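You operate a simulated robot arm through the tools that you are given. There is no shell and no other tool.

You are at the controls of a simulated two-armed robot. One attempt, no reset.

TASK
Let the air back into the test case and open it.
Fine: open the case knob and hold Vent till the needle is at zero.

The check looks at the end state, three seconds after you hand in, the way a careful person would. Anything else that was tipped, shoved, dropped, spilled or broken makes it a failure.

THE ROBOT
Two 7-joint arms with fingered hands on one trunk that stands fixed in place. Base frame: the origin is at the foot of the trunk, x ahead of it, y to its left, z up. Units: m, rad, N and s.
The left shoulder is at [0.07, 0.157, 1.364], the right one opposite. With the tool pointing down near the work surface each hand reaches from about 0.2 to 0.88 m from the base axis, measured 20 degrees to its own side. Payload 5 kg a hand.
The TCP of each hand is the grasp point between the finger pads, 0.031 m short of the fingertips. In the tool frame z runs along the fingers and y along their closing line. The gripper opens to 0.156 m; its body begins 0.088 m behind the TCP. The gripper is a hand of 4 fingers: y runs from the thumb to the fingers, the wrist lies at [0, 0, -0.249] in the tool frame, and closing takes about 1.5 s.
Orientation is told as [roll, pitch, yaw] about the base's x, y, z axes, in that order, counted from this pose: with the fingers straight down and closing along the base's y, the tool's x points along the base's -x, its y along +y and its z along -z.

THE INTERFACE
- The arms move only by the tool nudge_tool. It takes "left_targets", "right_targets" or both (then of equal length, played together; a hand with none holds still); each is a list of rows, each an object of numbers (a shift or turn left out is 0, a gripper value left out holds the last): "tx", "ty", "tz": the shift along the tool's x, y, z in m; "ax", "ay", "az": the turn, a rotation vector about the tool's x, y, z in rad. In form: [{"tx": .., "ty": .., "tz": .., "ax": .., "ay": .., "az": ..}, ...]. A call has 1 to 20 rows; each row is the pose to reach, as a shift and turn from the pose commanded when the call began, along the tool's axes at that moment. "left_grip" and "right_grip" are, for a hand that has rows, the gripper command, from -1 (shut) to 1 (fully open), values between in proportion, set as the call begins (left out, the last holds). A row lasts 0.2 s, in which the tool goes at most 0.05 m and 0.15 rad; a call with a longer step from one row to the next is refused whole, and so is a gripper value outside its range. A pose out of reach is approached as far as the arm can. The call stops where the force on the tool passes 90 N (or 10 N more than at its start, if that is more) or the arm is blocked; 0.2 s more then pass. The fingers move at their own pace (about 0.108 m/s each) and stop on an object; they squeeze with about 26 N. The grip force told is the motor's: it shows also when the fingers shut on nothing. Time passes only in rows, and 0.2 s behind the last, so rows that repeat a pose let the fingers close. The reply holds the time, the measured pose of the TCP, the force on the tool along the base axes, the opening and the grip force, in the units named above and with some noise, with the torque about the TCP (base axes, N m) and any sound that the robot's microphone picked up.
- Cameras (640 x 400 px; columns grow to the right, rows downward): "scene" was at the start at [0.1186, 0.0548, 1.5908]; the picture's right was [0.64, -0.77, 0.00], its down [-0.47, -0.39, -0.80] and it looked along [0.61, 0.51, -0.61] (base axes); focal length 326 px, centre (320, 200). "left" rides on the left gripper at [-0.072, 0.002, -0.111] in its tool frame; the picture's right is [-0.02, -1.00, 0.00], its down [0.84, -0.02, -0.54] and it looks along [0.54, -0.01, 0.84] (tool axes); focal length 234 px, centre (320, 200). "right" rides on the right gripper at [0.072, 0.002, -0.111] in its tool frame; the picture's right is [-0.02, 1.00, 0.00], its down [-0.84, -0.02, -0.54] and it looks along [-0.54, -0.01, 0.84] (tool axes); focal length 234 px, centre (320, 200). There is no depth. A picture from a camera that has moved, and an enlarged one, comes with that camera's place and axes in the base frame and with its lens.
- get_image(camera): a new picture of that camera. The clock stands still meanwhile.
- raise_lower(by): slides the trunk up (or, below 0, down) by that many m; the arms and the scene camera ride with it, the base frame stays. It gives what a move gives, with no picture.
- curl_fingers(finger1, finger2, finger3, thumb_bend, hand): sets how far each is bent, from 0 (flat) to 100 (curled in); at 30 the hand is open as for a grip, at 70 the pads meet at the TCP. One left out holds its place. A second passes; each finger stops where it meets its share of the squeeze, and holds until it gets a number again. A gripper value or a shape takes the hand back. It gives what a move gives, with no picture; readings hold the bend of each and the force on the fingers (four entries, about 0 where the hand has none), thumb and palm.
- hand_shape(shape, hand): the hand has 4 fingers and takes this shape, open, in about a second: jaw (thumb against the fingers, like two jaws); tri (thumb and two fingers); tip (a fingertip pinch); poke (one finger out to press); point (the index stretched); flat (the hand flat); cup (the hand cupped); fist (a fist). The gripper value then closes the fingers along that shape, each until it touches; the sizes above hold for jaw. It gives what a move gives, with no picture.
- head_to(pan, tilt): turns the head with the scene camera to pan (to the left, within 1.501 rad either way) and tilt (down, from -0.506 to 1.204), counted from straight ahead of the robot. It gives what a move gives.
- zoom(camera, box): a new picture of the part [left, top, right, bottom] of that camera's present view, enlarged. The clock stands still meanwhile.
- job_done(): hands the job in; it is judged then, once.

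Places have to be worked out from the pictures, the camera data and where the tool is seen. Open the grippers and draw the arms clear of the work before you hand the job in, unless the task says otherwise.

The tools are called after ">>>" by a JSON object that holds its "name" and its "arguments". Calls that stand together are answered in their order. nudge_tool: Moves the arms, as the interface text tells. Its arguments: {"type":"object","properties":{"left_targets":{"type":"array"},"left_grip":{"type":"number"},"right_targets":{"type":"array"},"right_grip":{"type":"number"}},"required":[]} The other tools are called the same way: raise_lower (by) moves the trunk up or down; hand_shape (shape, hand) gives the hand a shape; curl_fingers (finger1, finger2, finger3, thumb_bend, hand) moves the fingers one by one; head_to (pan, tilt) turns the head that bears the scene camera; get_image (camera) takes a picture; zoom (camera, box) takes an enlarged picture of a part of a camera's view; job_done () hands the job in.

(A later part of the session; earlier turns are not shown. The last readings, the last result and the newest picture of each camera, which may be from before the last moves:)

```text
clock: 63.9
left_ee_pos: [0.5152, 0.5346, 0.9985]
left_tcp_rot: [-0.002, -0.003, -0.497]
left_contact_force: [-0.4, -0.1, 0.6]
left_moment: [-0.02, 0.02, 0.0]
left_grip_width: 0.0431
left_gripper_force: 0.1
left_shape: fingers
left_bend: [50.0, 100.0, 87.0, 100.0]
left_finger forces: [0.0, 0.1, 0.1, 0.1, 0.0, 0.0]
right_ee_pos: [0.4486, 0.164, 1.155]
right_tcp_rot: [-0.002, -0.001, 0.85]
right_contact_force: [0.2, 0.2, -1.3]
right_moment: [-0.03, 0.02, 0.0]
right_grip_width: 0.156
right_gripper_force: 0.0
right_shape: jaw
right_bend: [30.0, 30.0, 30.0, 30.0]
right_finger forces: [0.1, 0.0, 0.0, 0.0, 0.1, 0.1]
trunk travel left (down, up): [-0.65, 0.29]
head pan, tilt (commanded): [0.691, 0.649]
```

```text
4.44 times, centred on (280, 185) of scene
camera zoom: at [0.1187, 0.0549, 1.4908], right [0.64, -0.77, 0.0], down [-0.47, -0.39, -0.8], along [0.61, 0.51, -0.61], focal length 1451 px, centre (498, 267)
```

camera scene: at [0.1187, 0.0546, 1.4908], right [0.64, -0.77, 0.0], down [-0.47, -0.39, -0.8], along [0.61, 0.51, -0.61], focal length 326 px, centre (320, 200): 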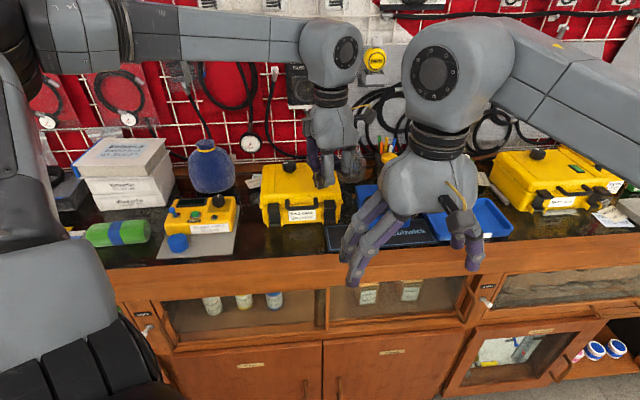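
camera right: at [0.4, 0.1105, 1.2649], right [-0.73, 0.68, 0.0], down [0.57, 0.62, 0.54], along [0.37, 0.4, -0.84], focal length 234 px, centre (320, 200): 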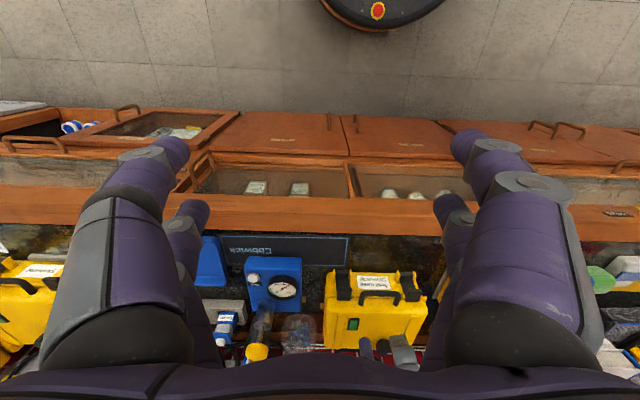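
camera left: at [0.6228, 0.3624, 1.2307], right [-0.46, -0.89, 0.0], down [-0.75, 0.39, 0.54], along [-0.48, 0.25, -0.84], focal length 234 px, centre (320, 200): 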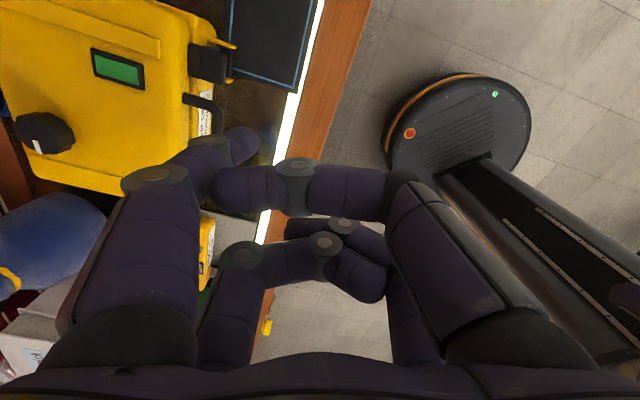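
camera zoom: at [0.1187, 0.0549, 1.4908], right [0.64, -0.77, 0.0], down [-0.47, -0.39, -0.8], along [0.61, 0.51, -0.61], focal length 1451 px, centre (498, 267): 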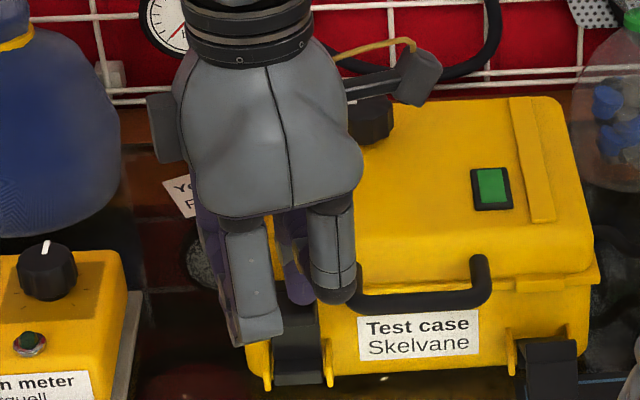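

Almost in contact. I'll press a little deeper, then drag outward along the arc.

>>> {"name": "nudge_tool", "arguments": {"left_targets": [{"tz": 0.004}, {"tx": 0.0003, "ty": -0.001, "tz": 0.008}, {"tx": 0.0012, "ty": -0.0038, "tz": 0.011}, {"tx": 0.0024, "ty": -0.0076, "tz": 0.014}, {"tx": 0.0037, "ty": -0.0114, "tz": 0.017}]}}

>>> {"name": "zoom", "arguments": {"camera": "left", "box": [150, 0, 370, 200]}}

```text
clock: 65.1
left_ee_pos: [0.5034, 0.5263, 0.9814]
left_tcp_rot: [-0.002, -0.001, -0.5]
left_contact_force: [-2.6, -3.6, 5.7]
left_moment: [0.01, -0.13, -0.08]
left_grip_width: 0.0381
left_gripper_force: 3.4
left_shape: fingers
left_bend: [54.0, 100.0, 87.0, 100.0]
left_finger forces: [7.0, 0.0, 0.0, 0.0, 0.0, 0.0]
right_ee_pos: [0.4481, 0.163, 1.1551]
right_tcp_rot: [0.0, -0.001, 0.848]
right_contact_force: [-0.1, -1.2, -0.4]
right_moment: [-0.02, -0.05, 0.02]
right_grip_width: 0.1558
right_gripper_force: 0.1
right_shape: jaw
right_bend: [30.0, 30.0, 30.0, 30.0]
right_finger forces: [0.0, 0.1, 0.1, 0.1, 0.0, 0.1]
trunk travel left (down, up): [-0.65, 0.29]
head pan, tilt (commanded): [0.691, 0.649]
```

```text
2.00 times, centred on (260, 100) of left
camera zoom: at [0.5689, 0.4918, 1.0929], right [-0.46, -0.89, 0.0], down [-0.74, 0.39, 0.54], along [-0.48, 0.25, -0.84], focal length 468 px, centre (440, 400)
```

zoom: 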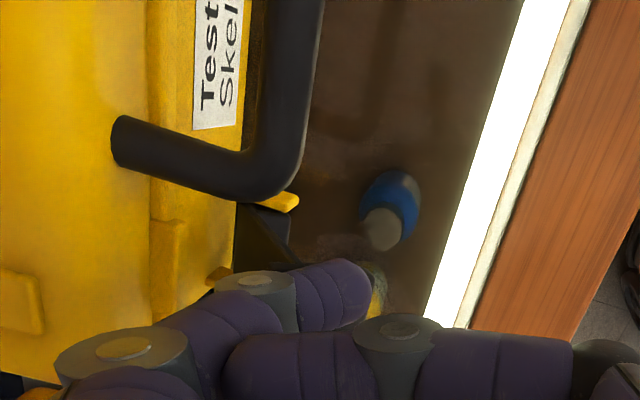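

The left latch is swinging out as well. I'll continue the arc, stopping slightly short of the hard stop.

>>> {"name": "nudge_tool", "arguments": {"left_targets": [{"tx": 0.0015, "ty": -0.0048, "tz": 0.004}, {"tx": 0.003, "ty": -0.0095, "tz": 0.01}, {"tx": 0.0043, "ty": -0.0133, "tz": 0.016}, {"tx": 0.0055, "ty": -0.0171, "tz": 0.022}, {"tx": 0.006, "ty": -0.019, "tz": 0.027}]}}

>>> {"name": "nudge_tool", "arguments": {"left_targets": [{"tx": 0.001, "ty": -0.003, "tz": -0.01}, {"tx": 0.003, "ty": -0.0095, "tz": -0.014}, {"tx": 0.0076, "ty": -0.0238, "tz": -0.02}, {"tx": 0.0122, "ty": -0.0381, "tz": -0.04}, {"tx": 0.0122, "ty": -0.0381, "tz": -0.08}, {"tx": 0.0122, "ty": -0.0381, "tz": -0.12}]}}

>>> {"name": "zoom", "arguments": {"camera": "scene", "box": [235, 125, 365, 245]}}

>>> {"name": "zoom", "arguments": {"camera": "right", "box": [310, 250, 450, 360]}}

>>> {"name": "get_image", "arguments": {"camera": "left"}}

```text
clock: 66.3
left_ee_pos: [0.4895, 0.5099, 0.9588]
left_tcp_rot: [0.003, -0.005, -0.502]
left_contact_force: [-9.6, -10.2, 21.5]
left_moment: [0.55, -0.85, -0.15]
left_grip_width: 0.037
left_gripper_force: 11.8
left_shape: fingers
left_bend: [71.0, 100.0, 87.0, 100.0]
left_finger forces: [23.8, 0.1, 0.0, 0.0, 0.0, 0.0]
right_ee_pos: [0.4467, 0.1597, 1.1561]
right_tcp_rot: [0.001, -0.004, 0.85]
right_contact_force: [0.3, -0.7, 0.3]
right_moment: [-0.01, -0.01, 0.02]
right_grip_width: 0.1557
right_gripper_force: 0.2
right_shape: jaw
right_bend: [30.0, 30.0, 30.0, 30.0]
right_finger forces: [0.1, 0.1, 0.0, 0.0, 0.0, 0.0]
trunk travel left (down, up): [-0.65, 0.29]
head pan, tilt (commanded): [0.691, 0.649]
```

```text
clock: 67.7
left_ee_pos: [0.4598, 0.487, 1.0764]
left_tcp_rot: [-0.003, -0.002, -0.5]
left_contact_force: [0.4, 0.4, -0.5]
left_moment: [0.01, 0.04, 0.01]
left_grip_width: 0.0429
left_gripper_force: 0.0
left_shape: fingers
left_bend: [50.0, 100.0, 87.0, 100.0]
left_finger forces: [0.0, 0.0, 0.0, 0.0, 0.1, 0.0]
right_ee_pos: [0.4482, 0.1635, 1.155]
right_tcp_rot: [0.001, -0.002, 0.849]
right_contact_force: [0.0, 0.5, 0.4]
right_moment: [0.01, -0.01, 0.0]
right_grip_width: 0.1558
right_gripper_force: 0.0
right_shape: jaw
right_bend: [30.0, 30.0, 30.0, 30.0]
right_finger forces: [0.0, 0.1, 0.1, 0.1, 0.0, 0.0]
trunk travel left (down, up): [-0.65, 0.29]
head pan, tilt (commanded): [0.691, 0.649]
```

```text
3.33 times, centred on (300, 185) of scene
camera zoom: at [0.1181, 0.0542, 1.4908], right [0.64, -0.77, 0.0], down [-0.47, -0.39, -0.8], along [0.61, 0.51, -0.6], focal length 1088 px, centre (387, 250)
```

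zoom: 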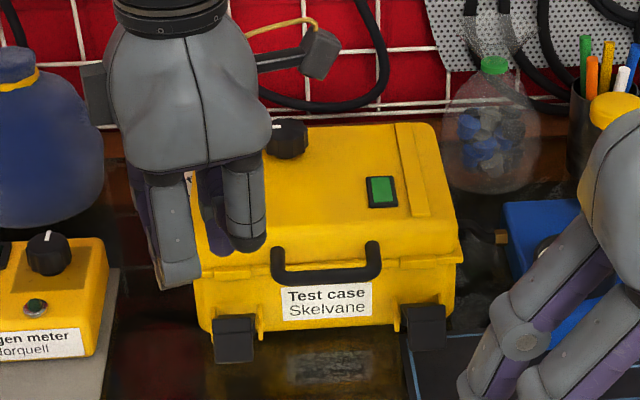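

```text
3.64 times, centred on (380, 305) of right
camera zoom: at [0.3995, 0.1101, 1.265], right [-0.73, 0.68, 0.0], down [0.57, 0.62, 0.54], along [0.37, 0.4, -0.84], focal length 852 px, centre (102, -182)
```

zoom: 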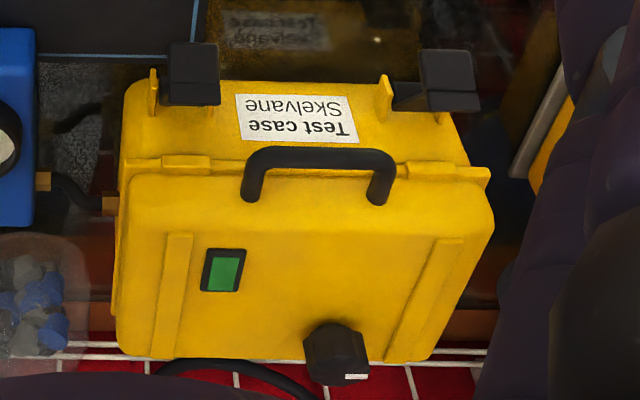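

```text
taken
camera left: at [0.5241, 0.4542, 1.187], right [-0.46, -0.89, 0.0], down [-0.75, 0.39, 0.54], along [-0.48, 0.25, -0.84], focal length 234 px, centre (320, 200)
```

left: 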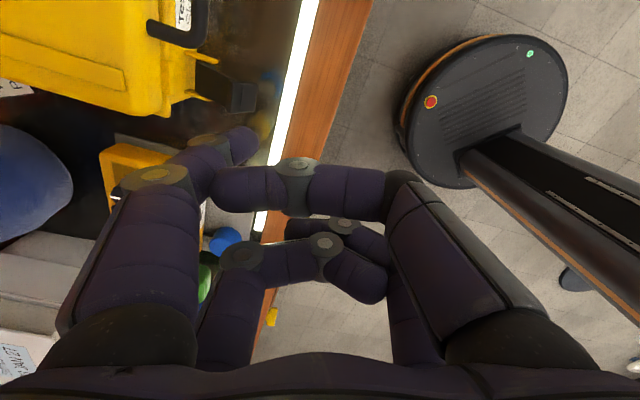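

Both latches are open. For the lid, I'll try a horizontal hand under the handle bar (bar center about (0.600, 0.510, 0.966)). First I'll move the right hand away, and bring the left hand back in front of the case.

>>> {"name": "nudge_tool", "arguments": {"right_targets": [{"tx": 0.035, "ty": -0.03, "tz": -0.01, "az": 0.1}, {"tx": 0.07, "ty": -0.06, "tz": -0.02, "az": 0.2}, {"tx": 0.1, "ty": -0.09, "tz": -0.03, "az": 0.3}, {"tx": 0.135, "ty": -0.12, "tz": -0.04, "az": 0.4}, {"tx": 0.17, "ty": -0.15, "tz": -0.05, "az": 0.5}, {"tx": 0.2, "ty": -0.18, "tz": -0.05, "az": 0.6}, {"tx": 0.235, "ty": -0.21, "tz": -0.05, "az": 0.7}, {"tx": 0.27, "ty": -0.24, "tz": -0.05, "az": 0.8}, {"tx": 0.3, "ty": -0.265, "tz": -0.05, "az": 0.85}]}}

>>> {"name": "nudge_tool", "arguments": {"left_targets": [{"tx": -0.02, "ty": -0.0237, "tz": -0.015, "az": 0.105}, {"tx": -0.041, "ty": -0.0474, "tz": -0.03, "az": 0.21}, {"tx": -0.0617, "ty": -0.0711, "tz": -0.04, "az": 0.314}]}}

>>> {"name": "get_image", "arguments": {"camera": "scene"}}

```text
clock: 69.7
left_ee_pos: [0.46, 0.4862, 1.0771]
left_tcp_rot: [0.0, -0.002, -0.501]
left_contact_force: [-0.4, 0.1, 0.6]
left_moment: [0.02, -0.03, 0.04]
left_grip_width: 0.0433
left_gripper_force: 0.1
left_shape: fingers
left_bend: [50.0, 100.0, 87.0, 100.0]
left_finger forces: [0.0, 0.1, 0.0, 0.0, 0.0, 0.1]
right_ee_pos: [0.4492, -0.2379, 1.2037]
right_tcp_rot: [-0.001, -0.002, -0.002]
right_contact_force: [-0.4, -1.0, 0.6]
right_moment: [0.06, 0.01, 0.01]
right_grip_width: 0.1559
right_gripper_force: 0.2
right_shape: jaw
right_bend: [30.0, 30.0, 30.0, 30.0]
right_finger forces: [0.0, 0.0, 0.1, 0.1, 0.0, 0.0]
trunk travel left (down, up): [-0.65, 0.29]
head pan, tilt (commanded): [0.691, 0.649]
```

```text
clock: 70.5
left_ee_pos: [0.4835, 0.3944, 1.116]
left_tcp_rot: [0.0, 0.0, -0.813]
left_contact_force: [-0.2, 0.7, 0.6]
left_moment: [0.02, 0.05, -0.03]
left_grip_width: 0.0431
left_gripper_force: 0.1
left_shape: fingers
left_bend: [50.0, 100.0, 87.0, 100.0]
left_finger forces: [0.0, 0.1, 0.1, 0.0, 0.0, 0.1]
right_ee_pos: [0.451, -0.2361, 1.2037]
right_tcp_rot: [0.001, -0.001, 0.0]
right_contact_force: [0.3, 0.1, -0.8]
right_moment: [-0.01, 0.01, 0.0]
right_grip_width: 0.1561
right_gripper_force: 0.1
right_shape: jaw
right_bend: [30.0, 30.0, 30.0, 30.0]
right_finger forces: [0.1, 0.0, 0.0, 0.1, 0.0, 0.1]
trunk travel left (down, up): [-0.65, 0.29]
head pan, tilt (commanded): [0.691, 0.649]
```

```text
taken
camera scene: at [0.1194, 0.0537, 1.4907], right [0.64, -0.77, 0.0], down [-0.47, -0.39, -0.8], along [0.61, 0.51, -0.61], focal length 326 px, centre (320, 200)
```

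scene: 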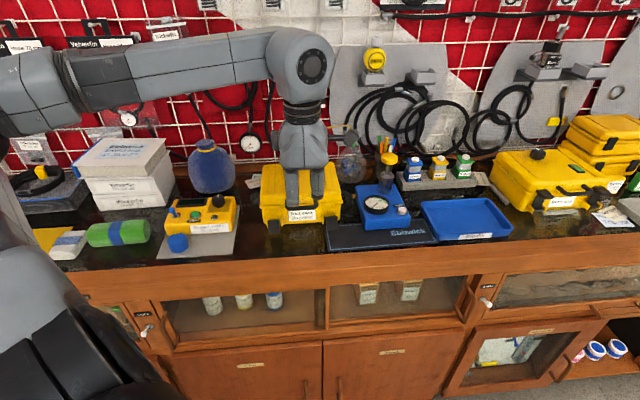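

The left arm is in front of the case with clear space. I'll tilt the hand forward toward horizontal in steps and see how far it goes.

>>> {"name": "nudge_tool", "arguments": {"left_targets": [{"ax": -0.13}, {"ax": -0.26}, {"ax": -0.39}, {"ax": -0.52}, {"ax": -0.65}, {"ax": -0.78}]}}

>>> {"name": "get_image", "arguments": {"camera": "scene"}}

```text
clock: 71.9
left_ee_pos: [0.4812, 0.3918, 1.1155]
left_tcp_rot: [0.782, -0.001, -0.813]
left_contact_force: [-1.0, 0.6, 0.3]
left_moment: [0.03, -0.01, -0.05]
left_grip_width: 0.0432
left_gripper_force: 0.1
left_shape: fingers
left_bend: [50.0, 100.0, 87.0, 100.0]
left_finger forces: [0.1, 0.0, 0.1, 0.1, 0.1, 0.0]
right_ee_pos: [0.4495, -0.2363, 1.2042]
right_tcp_rot: [0.0, -0.001, -0.002]
right_contact_force: [0.3, 0.0, -0.1]
right_moment: [0.02, -0.05, 0.01]
right_grip_width: 0.1556
right_gripper_force: 0.1
right_shape: jaw
right_bend: [30.0, 30.0, 30.0, 30.0]
right_finger forces: [0.0, 0.0, 0.0, 0.1, 0.0, 0.0]
trunk travel left (down, up): [-0.65, 0.29]
head pan, tilt (commanded): [0.691, 0.649]
```

```text
taken
camera scene: at [0.1185, 0.0537, 1.4908], right [0.64, -0.77, 0.0], down [-0.47, -0.39, -0.8], along [0.61, 0.51, -0.6], focal length 326 px, centre (320, 200)
```

scene: 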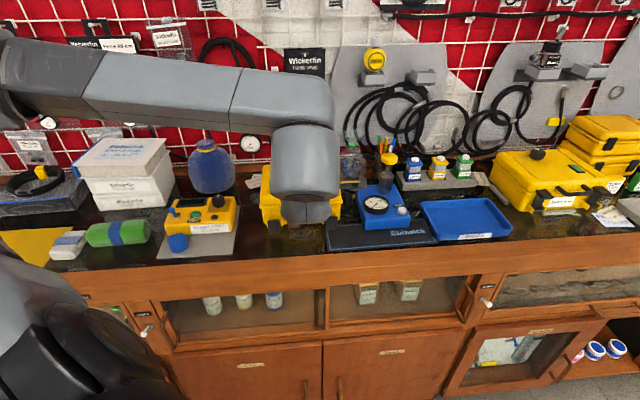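

Tilting works well here (0.78 rad). I'll continue to near horizontal.

>>> {"name": "nudge_tool", "arguments": {"left_targets": [{"ax": -0.13}, {"ax": -0.26}, {"ax": -0.39}, {"ax": -0.52}, {"ax": -0.65}, {"ax": -0.72}]}}

>>> {"name": "get_image", "arguments": {"camera": "scene"}}

>>> {"name": "get_image", "arguments": {"camera": "left"}}

```text
clock: 73.3
left_ee_pos: [0.4773, 0.3762, 1.0654]
left_tcp_rot: [1.375, 0.017, -0.79]
left_contact_force: [0.1, -0.2, -0.2]
left_moment: [0.0, -0.03, 0.01]
left_grip_width: 0.0434
left_gripper_force: 0.1
left_shape: fingers
left_bend: [50.0, 100.0, 87.0, 100.0]
left_finger forces: [0.1, 0.1, 0.1, 0.1, 0.1, 0.0]
left hand out of reach, approached as far as the arm can: row 2, 3, 4, 5, 6
right_ee_pos: [0.4502, -0.2374, 1.2024]
right_tcp_rot: [0.001, 0.004, 0.001]
right_contact_force: [0.3, 1.1, 0.0]
right_moment: [0.01, -0.02, -0.03]
right_grip_width: 0.1557
right_gripper_force: 0.0
right_shape: jaw
right_bend: [30.0, 30.0, 30.0, 30.0]
right_finger forces: [0.0, 0.0, 0.0, 0.0, 0.0, 0.1]
trunk travel left (down, up): [-0.65, 0.29]
head pan, tilt (commanded): [0.691, 0.649]
```

```text
taken
camera scene: at [0.1199, 0.0527, 1.4908], right [0.64, -0.77, 0.0], down [-0.47, -0.38, -0.8], along [0.61, 0.51, -0.6], focal length 326 px, centre (320, 200)
```

scene: 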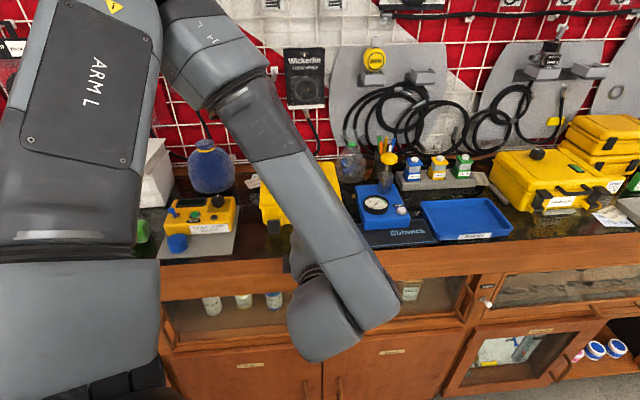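

```text
taken
camera left: at [0.4519, 0.248, 1.0873], right [-0.13, -0.14, -0.98], down [-0.97, 0.21, 0.1], along [0.2, 0.97, -0.16], focal length 234 px, centre (320, 200)
```

left: 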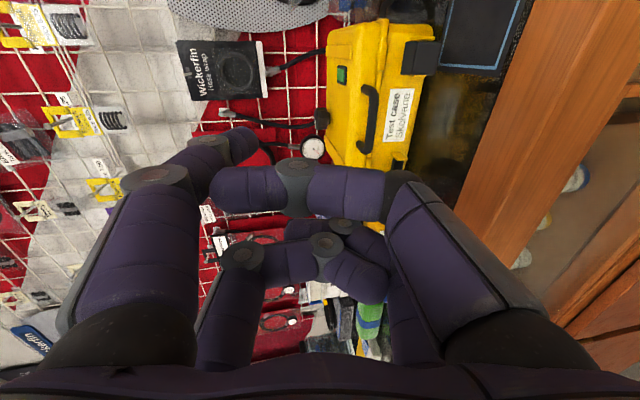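

The hand reached 1.375 rad of tilt (nearly horizontal), and the clamp came from being too close to the shoulder, which eases as I move forward. I'll open the hand as a jaw with a 7 cm gap, ease the tilt to about 1.25, and line up in front of the handle to pinch its bar.

>>> {"name": "hand_shape", "arguments": {"hand": "left", "shape": "jaw"}}

>>> {"name": "nudge_tool", "arguments": {"left_targets": [{"tx": 0.002, "ty": -0.01, "tz": 0.02, "ax": 0.025}, {"tx": 0.004, "ty": -0.02, "tz": 0.04, "ax": 0.05}, {"tx": 0.006, "ty": -0.03, "tz": 0.06, "ax": 0.075}, {"tx": 0.008, "ty": -0.04, "tz": 0.08, "ax": 0.1}, {"tx": 0.0097, "ty": -0.0496, "tz": 0.1002, "ax": 0.125}], "left_grip": -0.1}}

>>> {"name": "get_image", "arguments": {"camera": "left"}}

>>> {"name": "get_image", "arguments": {"camera": "scene"}}

```text
clock: 74.2
left_ee_pos: [0.4759, 0.3771, 1.0661]
left_tcp_rot: [1.375, 0.018, -0.789]
left_contact_force: [0.0, 0.8, -0.1]
left_moment: [0.01, -0.01, 0.01]
left_grip_width: 0.1559
left_gripper_force: 0.1
left_shape: jaw
left_bend: [30.0, 30.0, 30.0, 30.0]
left_finger forces: [0.1, 0.0, 0.0, 0.0, 0.0, 0.1]
right_ee_pos: [0.4494, -0.235, 1.2034]
right_tcp_rot: [0.001, 0.0, 0.0]
right_contact_force: [0.8, 0.9, 0.5]
right_moment: [0.0, -0.02, 0.02]
right_grip_width: 0.1559
right_gripper_force: 0.1
right_shape: jaw
right_bend: [30.0, 30.0, 30.0, 30.0]
right_finger forces: [0.0, 0.0, 0.0, 0.1, 0.0, 0.0]
trunk travel left (down, up): [-0.65, 0.29]
head pan, tilt (commanded): [0.691, 0.649]
```

```text
clock: 75.4
left_ee_pos: [0.5329, 0.4479, 0.9945]
left_tcp_rot: [1.249, 0.016, -0.788]
left_contact_force: [0.0, -0.6, 0.1]
left_moment: [0.02, 0.0, -0.01]
left_grip_width: 0.0707
left_gripper_force: 0.1
left_shape: jaw
left_bend: [73.0, 73.0, 73.0, 70.0]
left_finger forces: [0.0, 0.0, 0.0, 0.1, 0.0, 0.1]
right_ee_pos: [0.4506, -0.2336, 1.2026]
right_tcp_rot: [0.0, -0.001, 0.0]
right_contact_force: [0.6, -0.6, 0.5]
right_moment: [-0.03, 0.0, -0.01]
right_grip_width: 0.1561
right_gripper_force: 0.1
right_shape: jaw
right_bend: [30.0, 30.0, 30.0, 30.0]
right_finger forces: [0.0, 0.1, 0.1, 0.0, 0.1, 0.0]
trunk travel left (down, up): [-0.65, 0.29]
head pan, tilt (commanded): [0.691, 0.649]
```

```text
taken
camera left: at [0.5107, 0.3227, 1.0312], right [-0.22, -0.23, -0.95], down [-0.96, 0.22, 0.17], along [0.17, 0.95, -0.27], focal length 234 px, centre (320, 200)
```

left: 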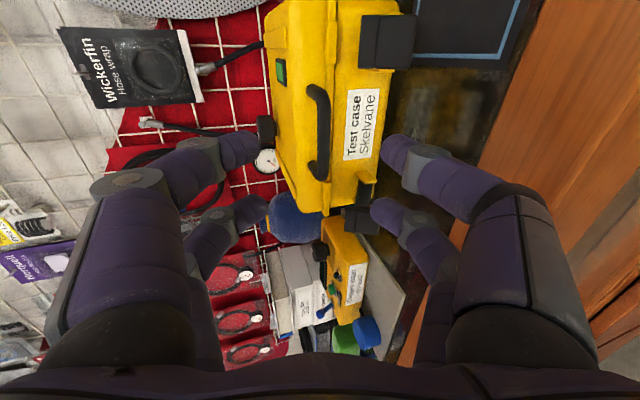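

```text
taken
camera scene: at [0.119, 0.055, 1.4908], right [0.64, -0.77, 0.0], down [-0.47, -0.39, -0.8], along [0.61, 0.51, -0.61], focal length 326 px, centre (320, 200)
```

scene: 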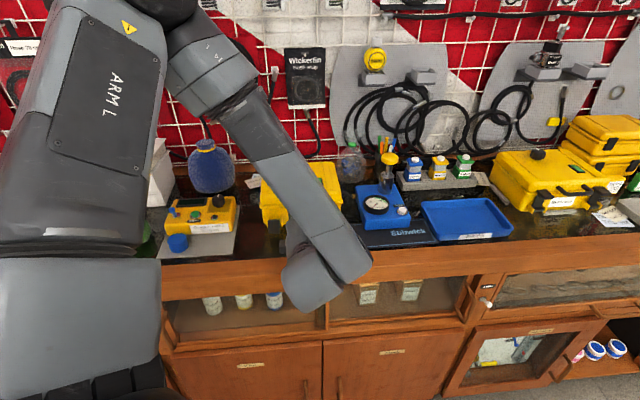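

The handle bar is centred between the fingers (tool frame about (−0.004, 0.002, 0.096)). I'll advance about 0.078 m along the fingers and check before closing.

>>> {"name": "nudge_tool", "arguments": {"left_targets": [{"tz": 0.025}, {"tz": 0.048}, {"tz": 0.066}, {"tz": 0.078}]}}

>>> {"name": "get_image", "arguments": {"camera": "left"}}

>>> {"name": "zoom", "arguments": {"camera": "scene", "box": [230, 140, 350, 250]}}

```text
clock: 76.4
left_ee_pos: [0.5858, 0.5005, 0.9702]
left_tcp_rot: [1.251, 0.02, -0.789]
left_contact_force: [-0.5, -0.2, 0.7]
left_moment: [0.0, 0.01, 0.01]
left_grip_width: 0.0705
left_gripper_force: 0.0
left_shape: jaw
left_bend: [73.0, 73.0, 73.0, 70.0]
left_finger forces: [0.0, 0.0, 0.1, 0.0, 0.1, 0.1]
right_ee_pos: [0.4492, -0.2357, 1.2029]
right_tcp_rot: [0.0, 0.001, 0.002]
right_contact_force: [0.5, 0.4, 0.2]
right_moment: [-0.05, 0.03, -0.03]
right_grip_width: 0.1559
right_gripper_force: 0.2
right_shape: jaw
right_bend: [30.0, 30.0, 30.0, 30.0]
right_finger forces: [0.0, 0.1, 0.0, 0.0, 0.0, 0.0]
trunk travel left (down, up): [-0.65, 0.29]
head pan, tilt (commanded): [0.691, 0.649]
```

```text
taken
camera left: at [0.5632, 0.3751, 1.0055], right [-0.22, -0.23, -0.95], down [-0.96, 0.22, 0.17], along [0.17, 0.95, -0.27], focal length 234 px, centre (320, 200)
```

left: 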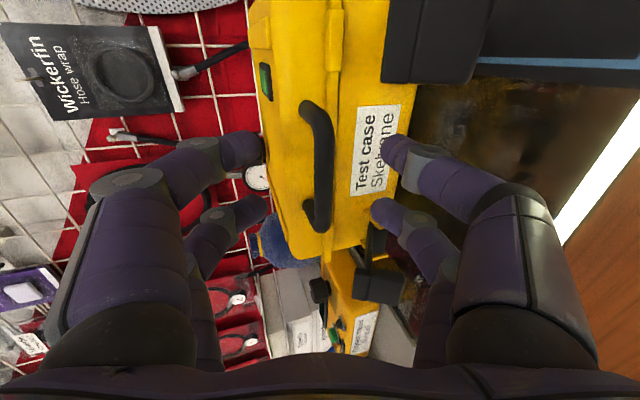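

```text
3.64 times, centred on (290, 195) of scene
camera zoom: at [0.119, 0.055, 1.4907], right [0.64, -0.77, 0.0], down [-0.47, -0.39, -0.8], along [0.61, 0.51, -0.61], focal length 1187 px, centre (429, 218)
```

zoom: 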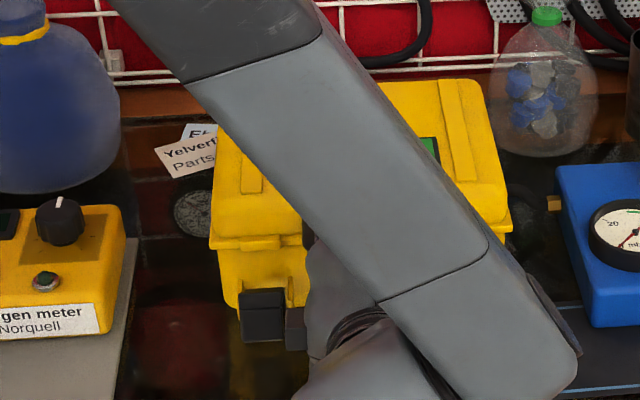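

The bar sits between the four fingertips, near the tip end. I'll close the hand on it.

>>> {"name": "nudge_tool", "arguments": {"left_targets": [{"tz": 0.0}, {"tz": 0.0}, {"tz": 0.0}, {"tz": 0.0}, {"tz": 0.0}, {"tz": 0.0}], "left_grip": -1}}

>>> {"name": "get_image", "arguments": {"camera": "left"}}

```text
clock: 77.8
left_ee_pos: [0.5879, 0.5006, 0.971]
left_tcp_rot: [1.252, 0.019, -0.789]
left_contact_force: [6.2, 7.0, -1.5]
left_moment: [0.03, -0.06, -0.03]
left_grip_width: 0.0068
left_gripper_force: 25.7
left_shape: jaw
left_bend: [70.0, 70.0, 72.0, 71.0]
left_finger forces: [23.0, 23.1, 22.2, 0.0, 22.1, 0.1]
right_ee_pos: [0.4511, -0.2365, 1.2031]
right_tcp_rot: [-0.001, 0.001, 0.0]
right_contact_force: [0.1, 0.5, -0.3]
right_moment: [0.0, 0.03, 0.0]
right_grip_width: 0.1558
right_gripper_force: 0.0
right_shape: jaw
right_bend: [30.0, 30.0, 30.0, 30.0]
right_finger forces: [0.0, 0.0, 0.0, 0.1, 0.0, 0.1]
trunk travel left (down, up): [-0.65, 0.29]
head pan, tilt (commanded): [0.691, 0.649]
```

```text
taken
camera left: at [0.5637, 0.3754, 1.0053], right [-0.22, -0.23, -0.95], down [-0.96, 0.22, 0.17], along [0.17, 0.95, -0.27], focal length 234 px, centre (320, 200)
```

left: 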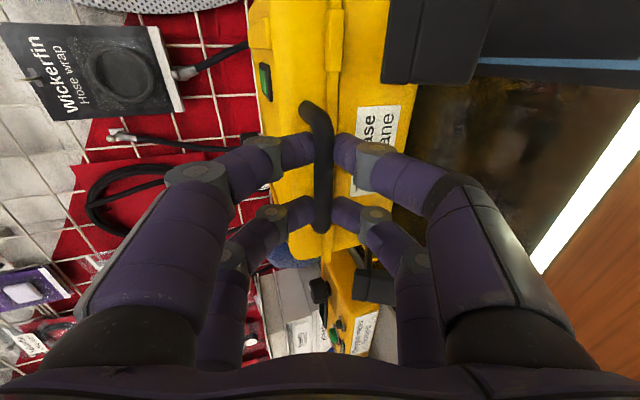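

All four digits hold the bar at about 22 N each. I'll lift gently along the lid's arc (hinge near the back edge, radius about 0.19 m) for the first 15° and watch the forces.

>>> {"name": "nudge_tool", "arguments": {"left_targets": [{"ty": 0.0103, "tz": -0.0024, "ax": 0.021}, {"ty": 0.0205, "tz": -0.0042, "ax": 0.042}, {"ty": 0.031, "tz": -0.0055, "ax": 0.063}, {"ty": 0.0414, "tz": -0.0063, "ax": 0.084}, {"ty": 0.052, "tz": -0.0066, "ax": 0.105}]}}

>>> {"name": "get_image", "arguments": {"camera": "left"}}

>>> {"name": "get_image", "arguments": {"camera": "scene"}}

```text
clock: 79.0
left_ee_pos: [0.5945, 0.5082, 1.0183]
left_tcp_rot: [1.144, 0.017, -0.789]
left_contact_force: [10.3, 11.5, -7.1]
left_moment: [-0.07, 0.02, -0.03]
left_grip_width: 0.0067
left_gripper_force: 26.0
left_shape: jaw
left_bend: [70.0, 70.0, 72.0, 71.0]
left_finger forces: [24.2, 24.0, 22.1, 0.1, 21.9, 0.0]
right_ee_pos: [0.4511, -0.2344, 1.2045]
right_tcp_rot: [-0.002, 0.003, 0.0]
right_contact_force: [-0.9, -0.6, 0.4]
right_moment: [0.01, -0.01, 0.01]
right_grip_width: 0.1562
right_gripper_force: 0.0
right_shape: jaw
right_bend: [30.0, 30.0, 30.0, 30.0]
right_finger forces: [0.0, 0.0, 0.0, 0.0, 0.1, 0.0]
trunk travel left (down, up): [-0.65, 0.29]
head pan, tilt (commanded): [0.691, 0.649]
```

```text
taken
camera left: at [0.5749, 0.3862, 1.0658], right [-0.29, -0.3, -0.91], down [-0.95, 0.24, 0.22], along [0.15, 0.92, -0.35], focal length 234 px, centre (320, 200)
```

left: 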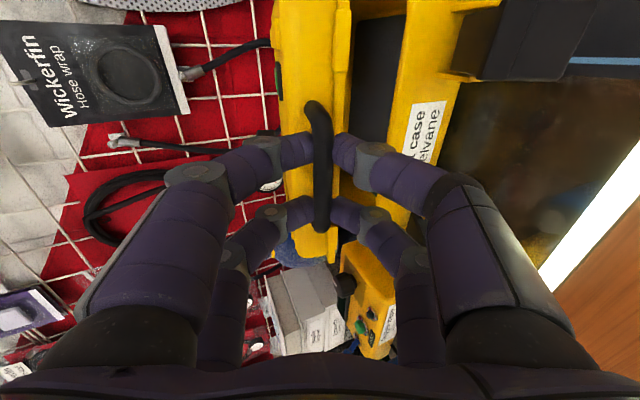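

```text
taken
camera scene: at [0.1211, 0.0573, 1.4904], right [0.64, -0.77, 0.0], down [-0.47, -0.39, -0.79], along [0.61, 0.51, -0.61], focal length 326 px, centre (320, 200)
```

scene: 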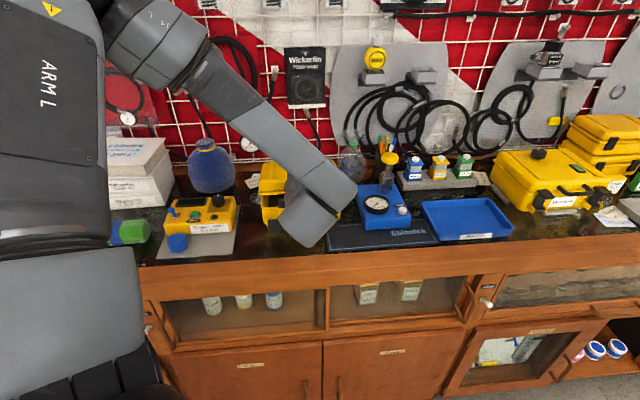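

The lid has separated from the base and is lifting with small forces (a slight forward pull, so I'll bias the arc forward by 4 mm). Continuing to about 35°.

>>> {"name": "nudge_tool", "arguments": {"left_targets": [{"ty": 0.0089, "tz": 0.0, "ax": 0.018}, {"ty": 0.0178, "tz": 0.0, "ax": 0.035}, {"ty": 0.0268, "tz": 0.0006, "ax": 0.053}, {"ty": 0.0358, "tz": 0.0013, "ax": 0.07}, {"ty": 0.0447, "tz": 0.0027, "ax": 0.088}, {"ty": 0.0536, "tz": 0.0041, "ax": 0.105}, {"ty": 0.0624, "tz": 0.0062, "ax": 0.122}, {"ty": 0.0711, "tz": 0.0084, "ax": 0.14}]}}

>>> {"name": "get_image", "arguments": {"camera": "left"}}

>>> {"name": "get_image", "arguments": {"camera": "scene"}}

```text
clock: 80.8
left_ee_pos: [0.6196, 0.5331, 1.0828]
left_tcp_rot: [1.002, 0.016, -0.787]
left_contact_force: [-0.4, 11.5, -7.2]
left_moment: [-0.1, 0.18, 0.09]
left_grip_width: 0.0073
left_gripper_force: 26.1
left_shape: jaw
left_bend: [70.0, 70.0, 72.0, 72.0]
left_finger forces: [25.2, 25.4, 22.5, 0.0, 22.5, 0.1]
right_ee_pos: [0.4499, -0.2324, 1.2043]
right_tcp_rot: [-0.002, 0.0, 0.001]
right_contact_force: [1.0, 0.1, 0.0]
right_moment: [0.02, 0.01, -0.01]
right_grip_width: 0.1559
right_gripper_force: 0.1
right_shape: jaw
right_bend: [30.0, 30.0, 30.0, 30.0]
right_finger forces: [0.0, 0.0, 0.0, 0.0, 0.1, 0.0]
trunk travel left (down, up): [-0.65, 0.29]
head pan, tilt (commanded): [0.691, 0.649]
```

```text
taken
camera left: at [0.6062, 0.4166, 1.1421], right [-0.37, -0.39, -0.84], down [-0.92, 0.26, 0.29], along [0.11, 0.89, -0.45], focal length 234 px, centre (320, 200)
```

left: 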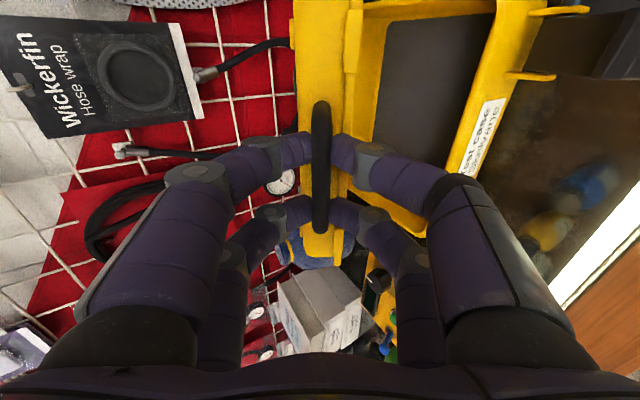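

```text
taken
camera scene: at [0.1189, 0.0577, 1.4906], right [0.64, -0.77, 0.0], down [-0.47, -0.39, -0.8], along [0.61, 0.51, -0.61], focal length 326 px, centre (320, 200)
```

scene: 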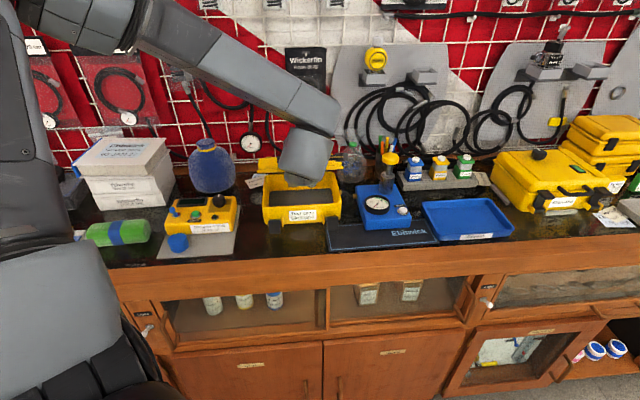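

The lid is open around 35–40° and moving smoothly. I'll continue along the arc to about 60°.

>>> {"name": "nudge_tool", "arguments": {"left_targets": [{"tx": 0.001, "ty": 0.0088, "tz": 0.0012, "ax": 0.018}, {"tx": 0.001, "ty": 0.0176, "tz": 0.0027, "ax": 0.035}, {"tx": 0.001, "ty": 0.0263, "tz": 0.0047, "ax": 0.053}, {"tx": 0.001, "ty": 0.0349, "tz": 0.007, "ax": 0.07}, {"tx": 0.001, "ty": 0.0434, "tz": 0.0097, "ax": 0.088}, {"tx": 0.001, "ty": 0.0517, "tz": 0.0126, "ax": 0.105}, {"tx": 0.001, "ty": 0.0599, "tz": 0.016, "ax": 0.122}, {"tx": 0.001, "ty": 0.068, "tz": 0.0196, "ax": 0.14}, {"tx": 0.001, "ty": 0.0759, "tz": 0.0236, "ax": 0.158}, {"tx": 0.001, "ty": 0.0836, "tz": 0.0279, "ax": 0.175}]}}

>>> {"name": "get_image", "arguments": {"camera": "left"}}

>>> {"name": "get_image", "arguments": {"camera": "scene"}}

```text
clock: 83.0
left_ee_pos: [0.6684, 0.5825, 1.1376]
left_tcp_rot: [0.829, 0.016, -0.791]
left_contact_force: [-3.4, 6.8, -6.0]
left_moment: [-0.09, 0.19, 0.2]
left_grip_width: 0.0074
left_gripper_force: 25.8
left_shape: jaw
left_bend: [69.0, 70.0, 73.0, 72.0]
left_finger forces: [25.3, 25.8, 23.4, 0.0, 20.2, 0.1]
right_ee_pos: [0.4505, -0.2353, 1.2041]
right_tcp_rot: [-0.001, 0.001, 0.0]
right_contact_force: [-0.5, 0.9, 0.4]
right_moment: [0.01, 0.04, 0.01]
right_grip_width: 0.1558
right_gripper_force: 0.1
right_shape: jaw
right_bend: [30.0, 30.0, 30.0, 30.0]
right_finger forces: [0.0, 0.1, 0.0, 0.0, 0.0, 0.0]
trunk travel left (down, up): [-0.65, 0.29]
head pan, tilt (commanded): [0.691, 0.649]
```

```text
taken
camera left: at [0.6631, 0.4731, 1.2122], right [-0.47, -0.48, -0.74], down [-0.88, 0.3, 0.37], along [0.04, 0.82, -0.57], focal length 234 px, centre (320, 200)
```

left: 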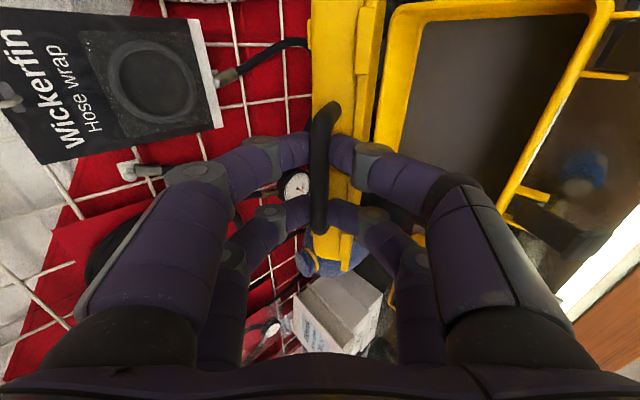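

```text
taken
camera scene: at [0.1191, 0.0569, 1.4907], right [0.64, -0.77, 0.0], down [-0.47, -0.39, -0.8], along [0.61, 0.51, -0.61], focal length 326 px, centre (320, 200)
```

scene: 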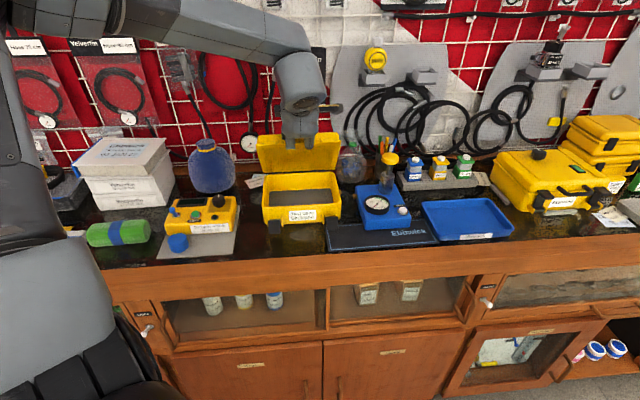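

The lid is at about 60° and the case interior shows. I'll zoom in on the scene to check the room behind the lid before going further.

>>> {"name": "zoom", "arguments": {"camera": "scene", "box": [235, 90, 365, 240]}}

```text
2.67 times, centred on (300, 165) of scene
camera zoom: at [0.1191, 0.0569, 1.4907], right [0.64, -0.77, 0.0], down [-0.47, -0.39, -0.8], along [0.61, 0.51, -0.61], focal length 871 px, centre (373, 293)
```

zoom: 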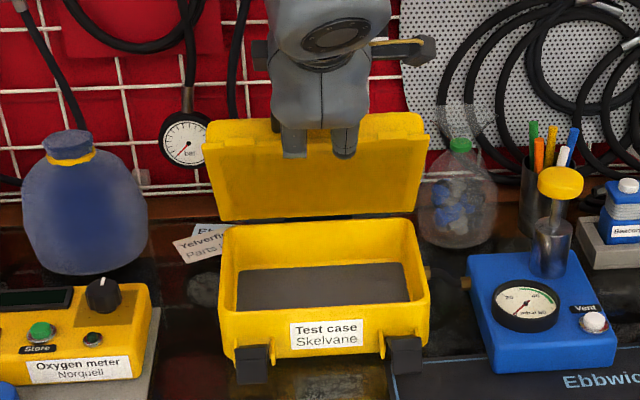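

There is clear space behind the lid. I'll continue the arc to about 76° first.

>>> {"name": "nudge_tool", "arguments": {"left_targets": [{"ty": 0.0065, "tz": 0.0025, "ax": 0.01}, {"ty": 0.0129, "tz": 0.0051, "ax": 0.02}, {"ty": 0.0191, "tz": 0.0081, "ax": 0.03}, {"ty": 0.0252, "tz": 0.0113, "ax": 0.04}, {"ty": 0.0313, "tz": 0.0147, "ax": 0.05}, {"ty": 0.0374, "tz": 0.0182, "ax": 0.06}, {"ty": 0.0431, "tz": 0.022, "ax": 0.07}, {"ty": 0.0488, "tz": 0.0259, "ax": 0.08}]}}

>>> {"name": "get_image", "arguments": {"camera": "left"}}

>>> {"name": "zoom", "arguments": {"camera": "scene", "box": [235, 70, 365, 240]}}

```text
clock: 84.8
left_ee_pos: [0.7047, 0.619, 1.1559]
left_tcp_rot: [0.748, 0.017, -0.788]
left_contact_force: [-3.8, 6.4, -11.6]
left_moment: [-0.12, 0.2, 0.19]
left_grip_width: 0.0068
left_gripper_force: 25.8
left_shape: jaw
left_bend: [70.0, 70.0, 74.0, 72.0]
left_finger forces: [22.0, 22.6, 21.8, 0.0, 18.7, 0.0]
right_ee_pos: [0.4492, -0.2317, 1.2023]
right_tcp_rot: [-0.001, 0.003, 0.001]
right_contact_force: [-1.0, -1.4, 0.4]
right_moment: [-0.01, 0.0, 0.0]
right_grip_width: 0.1559
right_gripper_force: 0.1
right_shape: jaw
right_bend: [30.0, 30.0, 30.0, 30.0]
right_finger forces: [0.0, 0.0, 0.0, 0.1, 0.0, 0.0]
trunk travel left (down, up): [-0.65, 0.29]
head pan, tilt (commanded): [0.691, 0.649]
```

```text
taken
camera left: at [0.705, 0.5144, 1.2372], right [-0.51, -0.53, -0.68], down [-0.86, 0.32, 0.4], along [0.01, 0.79, -0.61], focal length 234 px, centre (320, 200)
```

left: 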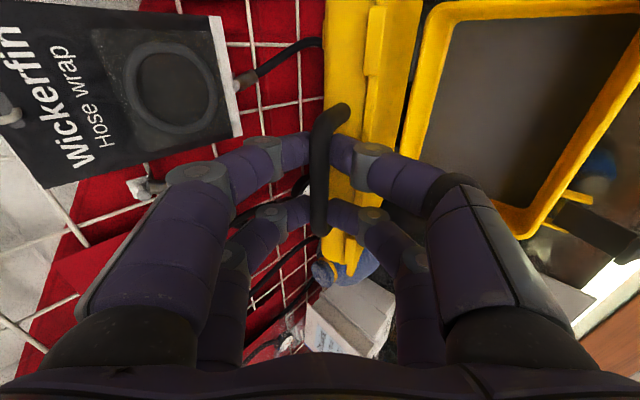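

```text
2.35 times, centred on (300, 155) of scene
camera zoom: at [0.1196, 0.0574, 1.4906], right [0.64, -0.77, 0.0], down [-0.47, -0.39, -0.8], along [0.61, 0.51, -0.61], focal length 768 px, centre (367, 306)
```

zoom: 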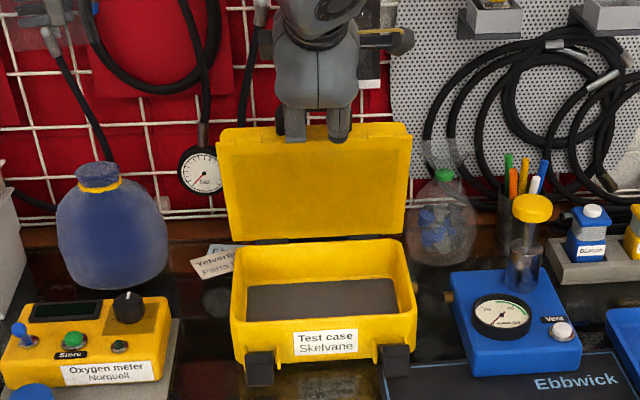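

The lid is at about 76° with light forces. I'll continue past upright, to about 88–92°.

>>> {"name": "nudge_tool", "arguments": {"left_targets": [{"ty": 0.0052, "tz": 0.0041}, {"ty": 0.0104, "tz": 0.0083}, {"ty": 0.0154, "tz": 0.0129}, {"ty": 0.0203, "tz": 0.0175}, {"ty": 0.025, "tz": 0.0223}, {"ty": 0.0297, "tz": 0.0272}, {"ty": 0.0344, "tz": 0.032}, {"ty": 0.0391, "tz": 0.0369}]}}

>>> {"name": "get_image", "arguments": {"camera": "left"}}

>>> {"name": "zoom", "arguments": {"camera": "scene", "box": [235, 70, 365, 240]}}

```text
clock: 86.6
left_ee_pos: [0.7431, 0.655, 1.1566]
left_tcp_rot: [0.751, 0.015, -0.788]
left_contact_force: [-4.4, 5.5, -3.8]
left_moment: [0.06, 0.12, -0.09]
left_grip_width: 0.0044
left_gripper_force: 25.6
left_shape: jaw
left_bend: [71.0, 71.0, 73.0, 72.0]
left_finger forces: [0.1, 0.0, 0.1, 0.0, 0.0, 0.0]
right_ee_pos: [0.4491, -0.2335, 1.2049]
right_tcp_rot: [-0.001, 0.0, 0.0]
right_contact_force: [0.3, 0.9, -0.6]
right_moment: [0.01, -0.01, 0.01]
right_grip_width: 0.1561
right_gripper_force: 0.1
right_shape: jaw
right_bend: [30.0, 30.0, 30.0, 30.0]
right_finger forces: [0.0, 0.0, 0.0, 0.0, 0.1, 0.0]
trunk travel left (down, up): [-0.65, 0.29]
head pan, tilt (commanded): [0.691, 0.649]
```

```text
taken
camera left: at [0.743, 0.5505, 1.2386], right [-0.51, -0.52, -0.68], down [-0.86, 0.32, 0.4], along [0.01, 0.79, -0.61], focal length 234 px, centre (320, 200)
```

left: 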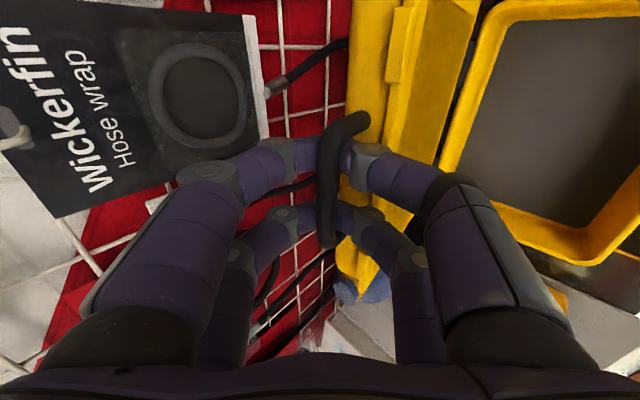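

```text
2.35 times, centred on (300, 155) of scene
camera zoom: at [0.1183, 0.0563, 1.4909], right [0.64, -0.77, 0.0], down [-0.47, -0.39, -0.8], along [0.61, 0.51, -0.61], focal length 768 px, centre (367, 306)
```

zoom: 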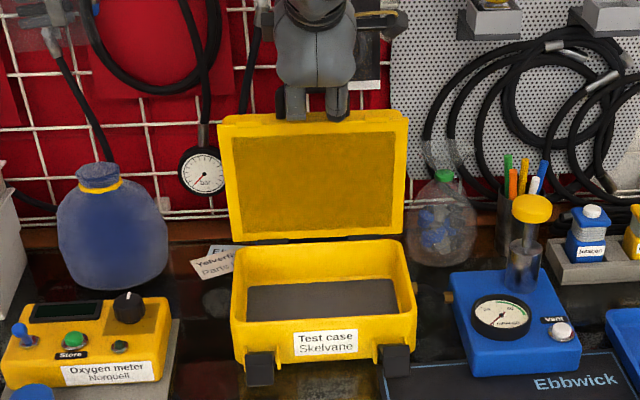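

The lid is about upright, with the bar caged in the fingers and near balance. The wall is about 0.1 m further back, so I'll push on to roughly 97° so the lid stays open by itself.

>>> {"name": "nudge_tool", "arguments": {"left_targets": [{"ty": 0.0043, "tz": 0.0051}, {"ty": 0.0086, "tz": 0.0103}, {"ty": 0.0125, "tz": 0.0157}, {"ty": 0.0165, "tz": 0.0212}]}}

>>> {"name": "get_image", "arguments": {"camera": "left"}}

>>> {"name": "zoom", "arguments": {"camera": "scene", "box": [235, 70, 365, 240]}}

```text
clock: 87.6
left_ee_pos: [0.7627, 0.674, 1.1538]
left_tcp_rot: [0.753, 0.014, -0.789]
left_contact_force: [-0.8, 2.1, 2.7]
left_moment: [-0.04, -0.04, -0.03]
left_grip_width: 0.0043
left_gripper_force: 26.0
left_shape: jaw
left_bend: [71.0, 71.0, 73.0, 72.0]
left_finger forces: [0.0, 0.1, 0.1, 0.1, 0.1, 0.1]
right_ee_pos: [0.4489, -0.2341, 1.2039]
right_tcp_rot: [0.0, 0.0, -0.001]
right_contact_force: [0.7, -0.3, 0.0]
right_moment: [-0.01, -0.01, 0.0]
right_grip_width: 0.1559
right_gripper_force: 0.0
right_shape: jaw
right_bend: [30.0, 30.0, 30.0, 30.0]
right_finger forces: [0.1, 0.1, 0.0, 0.0, 0.0, 0.1]
trunk travel left (down, up): [-0.65, 0.29]
head pan, tilt (commanded): [0.691, 0.649]
```

```text
taken
camera left: at [0.7608, 0.5687, 1.2349], right [-0.51, -0.52, -0.68], down [-0.86, 0.32, 0.4], along [0.01, 0.79, -0.61], focal length 234 px, centre (320, 200)
```

left: 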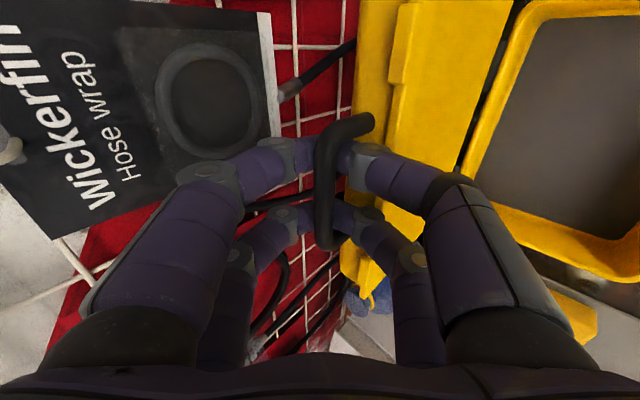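

```text
2.35 times, centred on (300, 155) of scene
camera zoom: at [0.1185, 0.0552, 1.4908], right [0.64, -0.77, 0.0], down [-0.47, -0.39, -0.8], along [0.61, 0.51, -0.61], focal length 768 px, centre (367, 306)
```

zoom: 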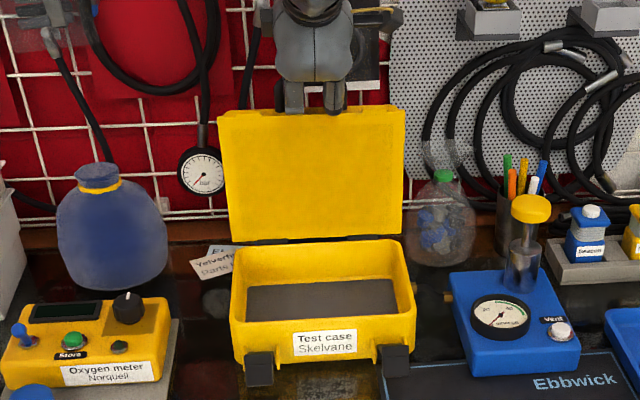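

The lid is slightly past vertical with almost no force on the hand. I'll open the fingers to about 7 cm and see whether the lid stays.

>>> {"name": "nudge_tool", "arguments": {"left_targets": [{"tz": 0.0}, {"tz": 0.0}, {"tz": 0.0}, {"tz": 0.0}], "left_grip": -0.1}}

>>> {"name": "get_image", "arguments": {"camera": "left"}}

>>> {"name": "zoom", "arguments": {"camera": "scene", "box": [235, 70, 365, 240]}}

```text
clock: 88.6
left_ee_pos: [0.7607, 0.6708, 1.159]
left_tcp_rot: [0.758, 0.016, -0.789]
left_contact_force: [1.9, 1.3, 23.6]
left_moment: [-0.14, -0.08, -0.02]
left_grip_width: 0.0587
left_gripper_force: 0.1
left_shape: jaw
left_bend: [73.0, 73.0, 76.0, 74.0]
left_finger forces: [0.1, 0.0, 9.7, 0.0, 13.5, 0.0]
right_ee_pos: [0.4479, -0.2382, 1.2035]
right_tcp_rot: [0.001, 0.0, -0.001]
right_contact_force: [-0.6, 0.6, 0.1]
right_moment: [0.01, -0.01, 0.0]
right_grip_width: 0.1557
right_gripper_force: 0.0
right_shape: jaw
right_bend: [30.0, 30.0, 30.0, 30.0]
right_finger forces: [0.1, 0.0, 0.0, 0.0, 0.1, 0.0]
trunk travel left (down, up): [-0.65, 0.29]
head pan, tilt (commanded): [0.691, 0.649]
```

```text
taken
camera left: at [0.7587, 0.5657, 1.2394], right [-0.51, -0.52, -0.69], down [-0.86, 0.32, 0.39], along [0.01, 0.79, -0.61], focal length 234 px, centre (320, 200)
```

left: 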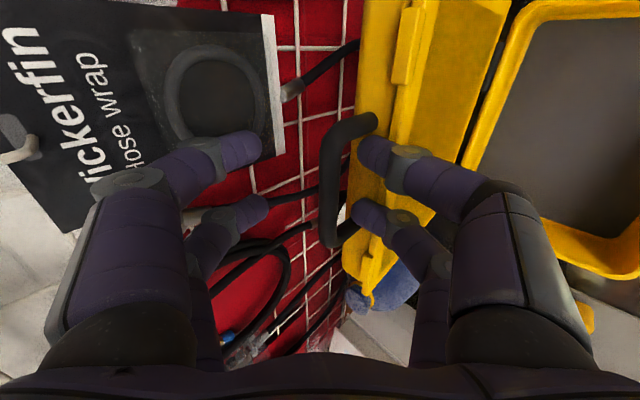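

```text
2.35 times, centred on (300, 155) of scene
camera zoom: at [0.1154, 0.0518, 1.4914], right [0.64, -0.77, 0.0], down [-0.46, -0.38, -0.8], along [0.62, 0.51, -0.6], focal length 768 px, centre (367, 306)
```

zoom: 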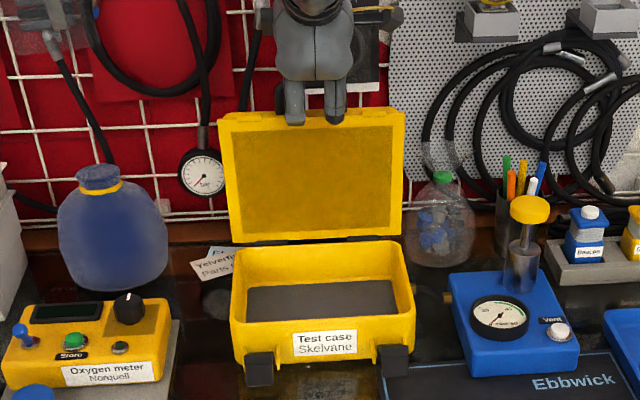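

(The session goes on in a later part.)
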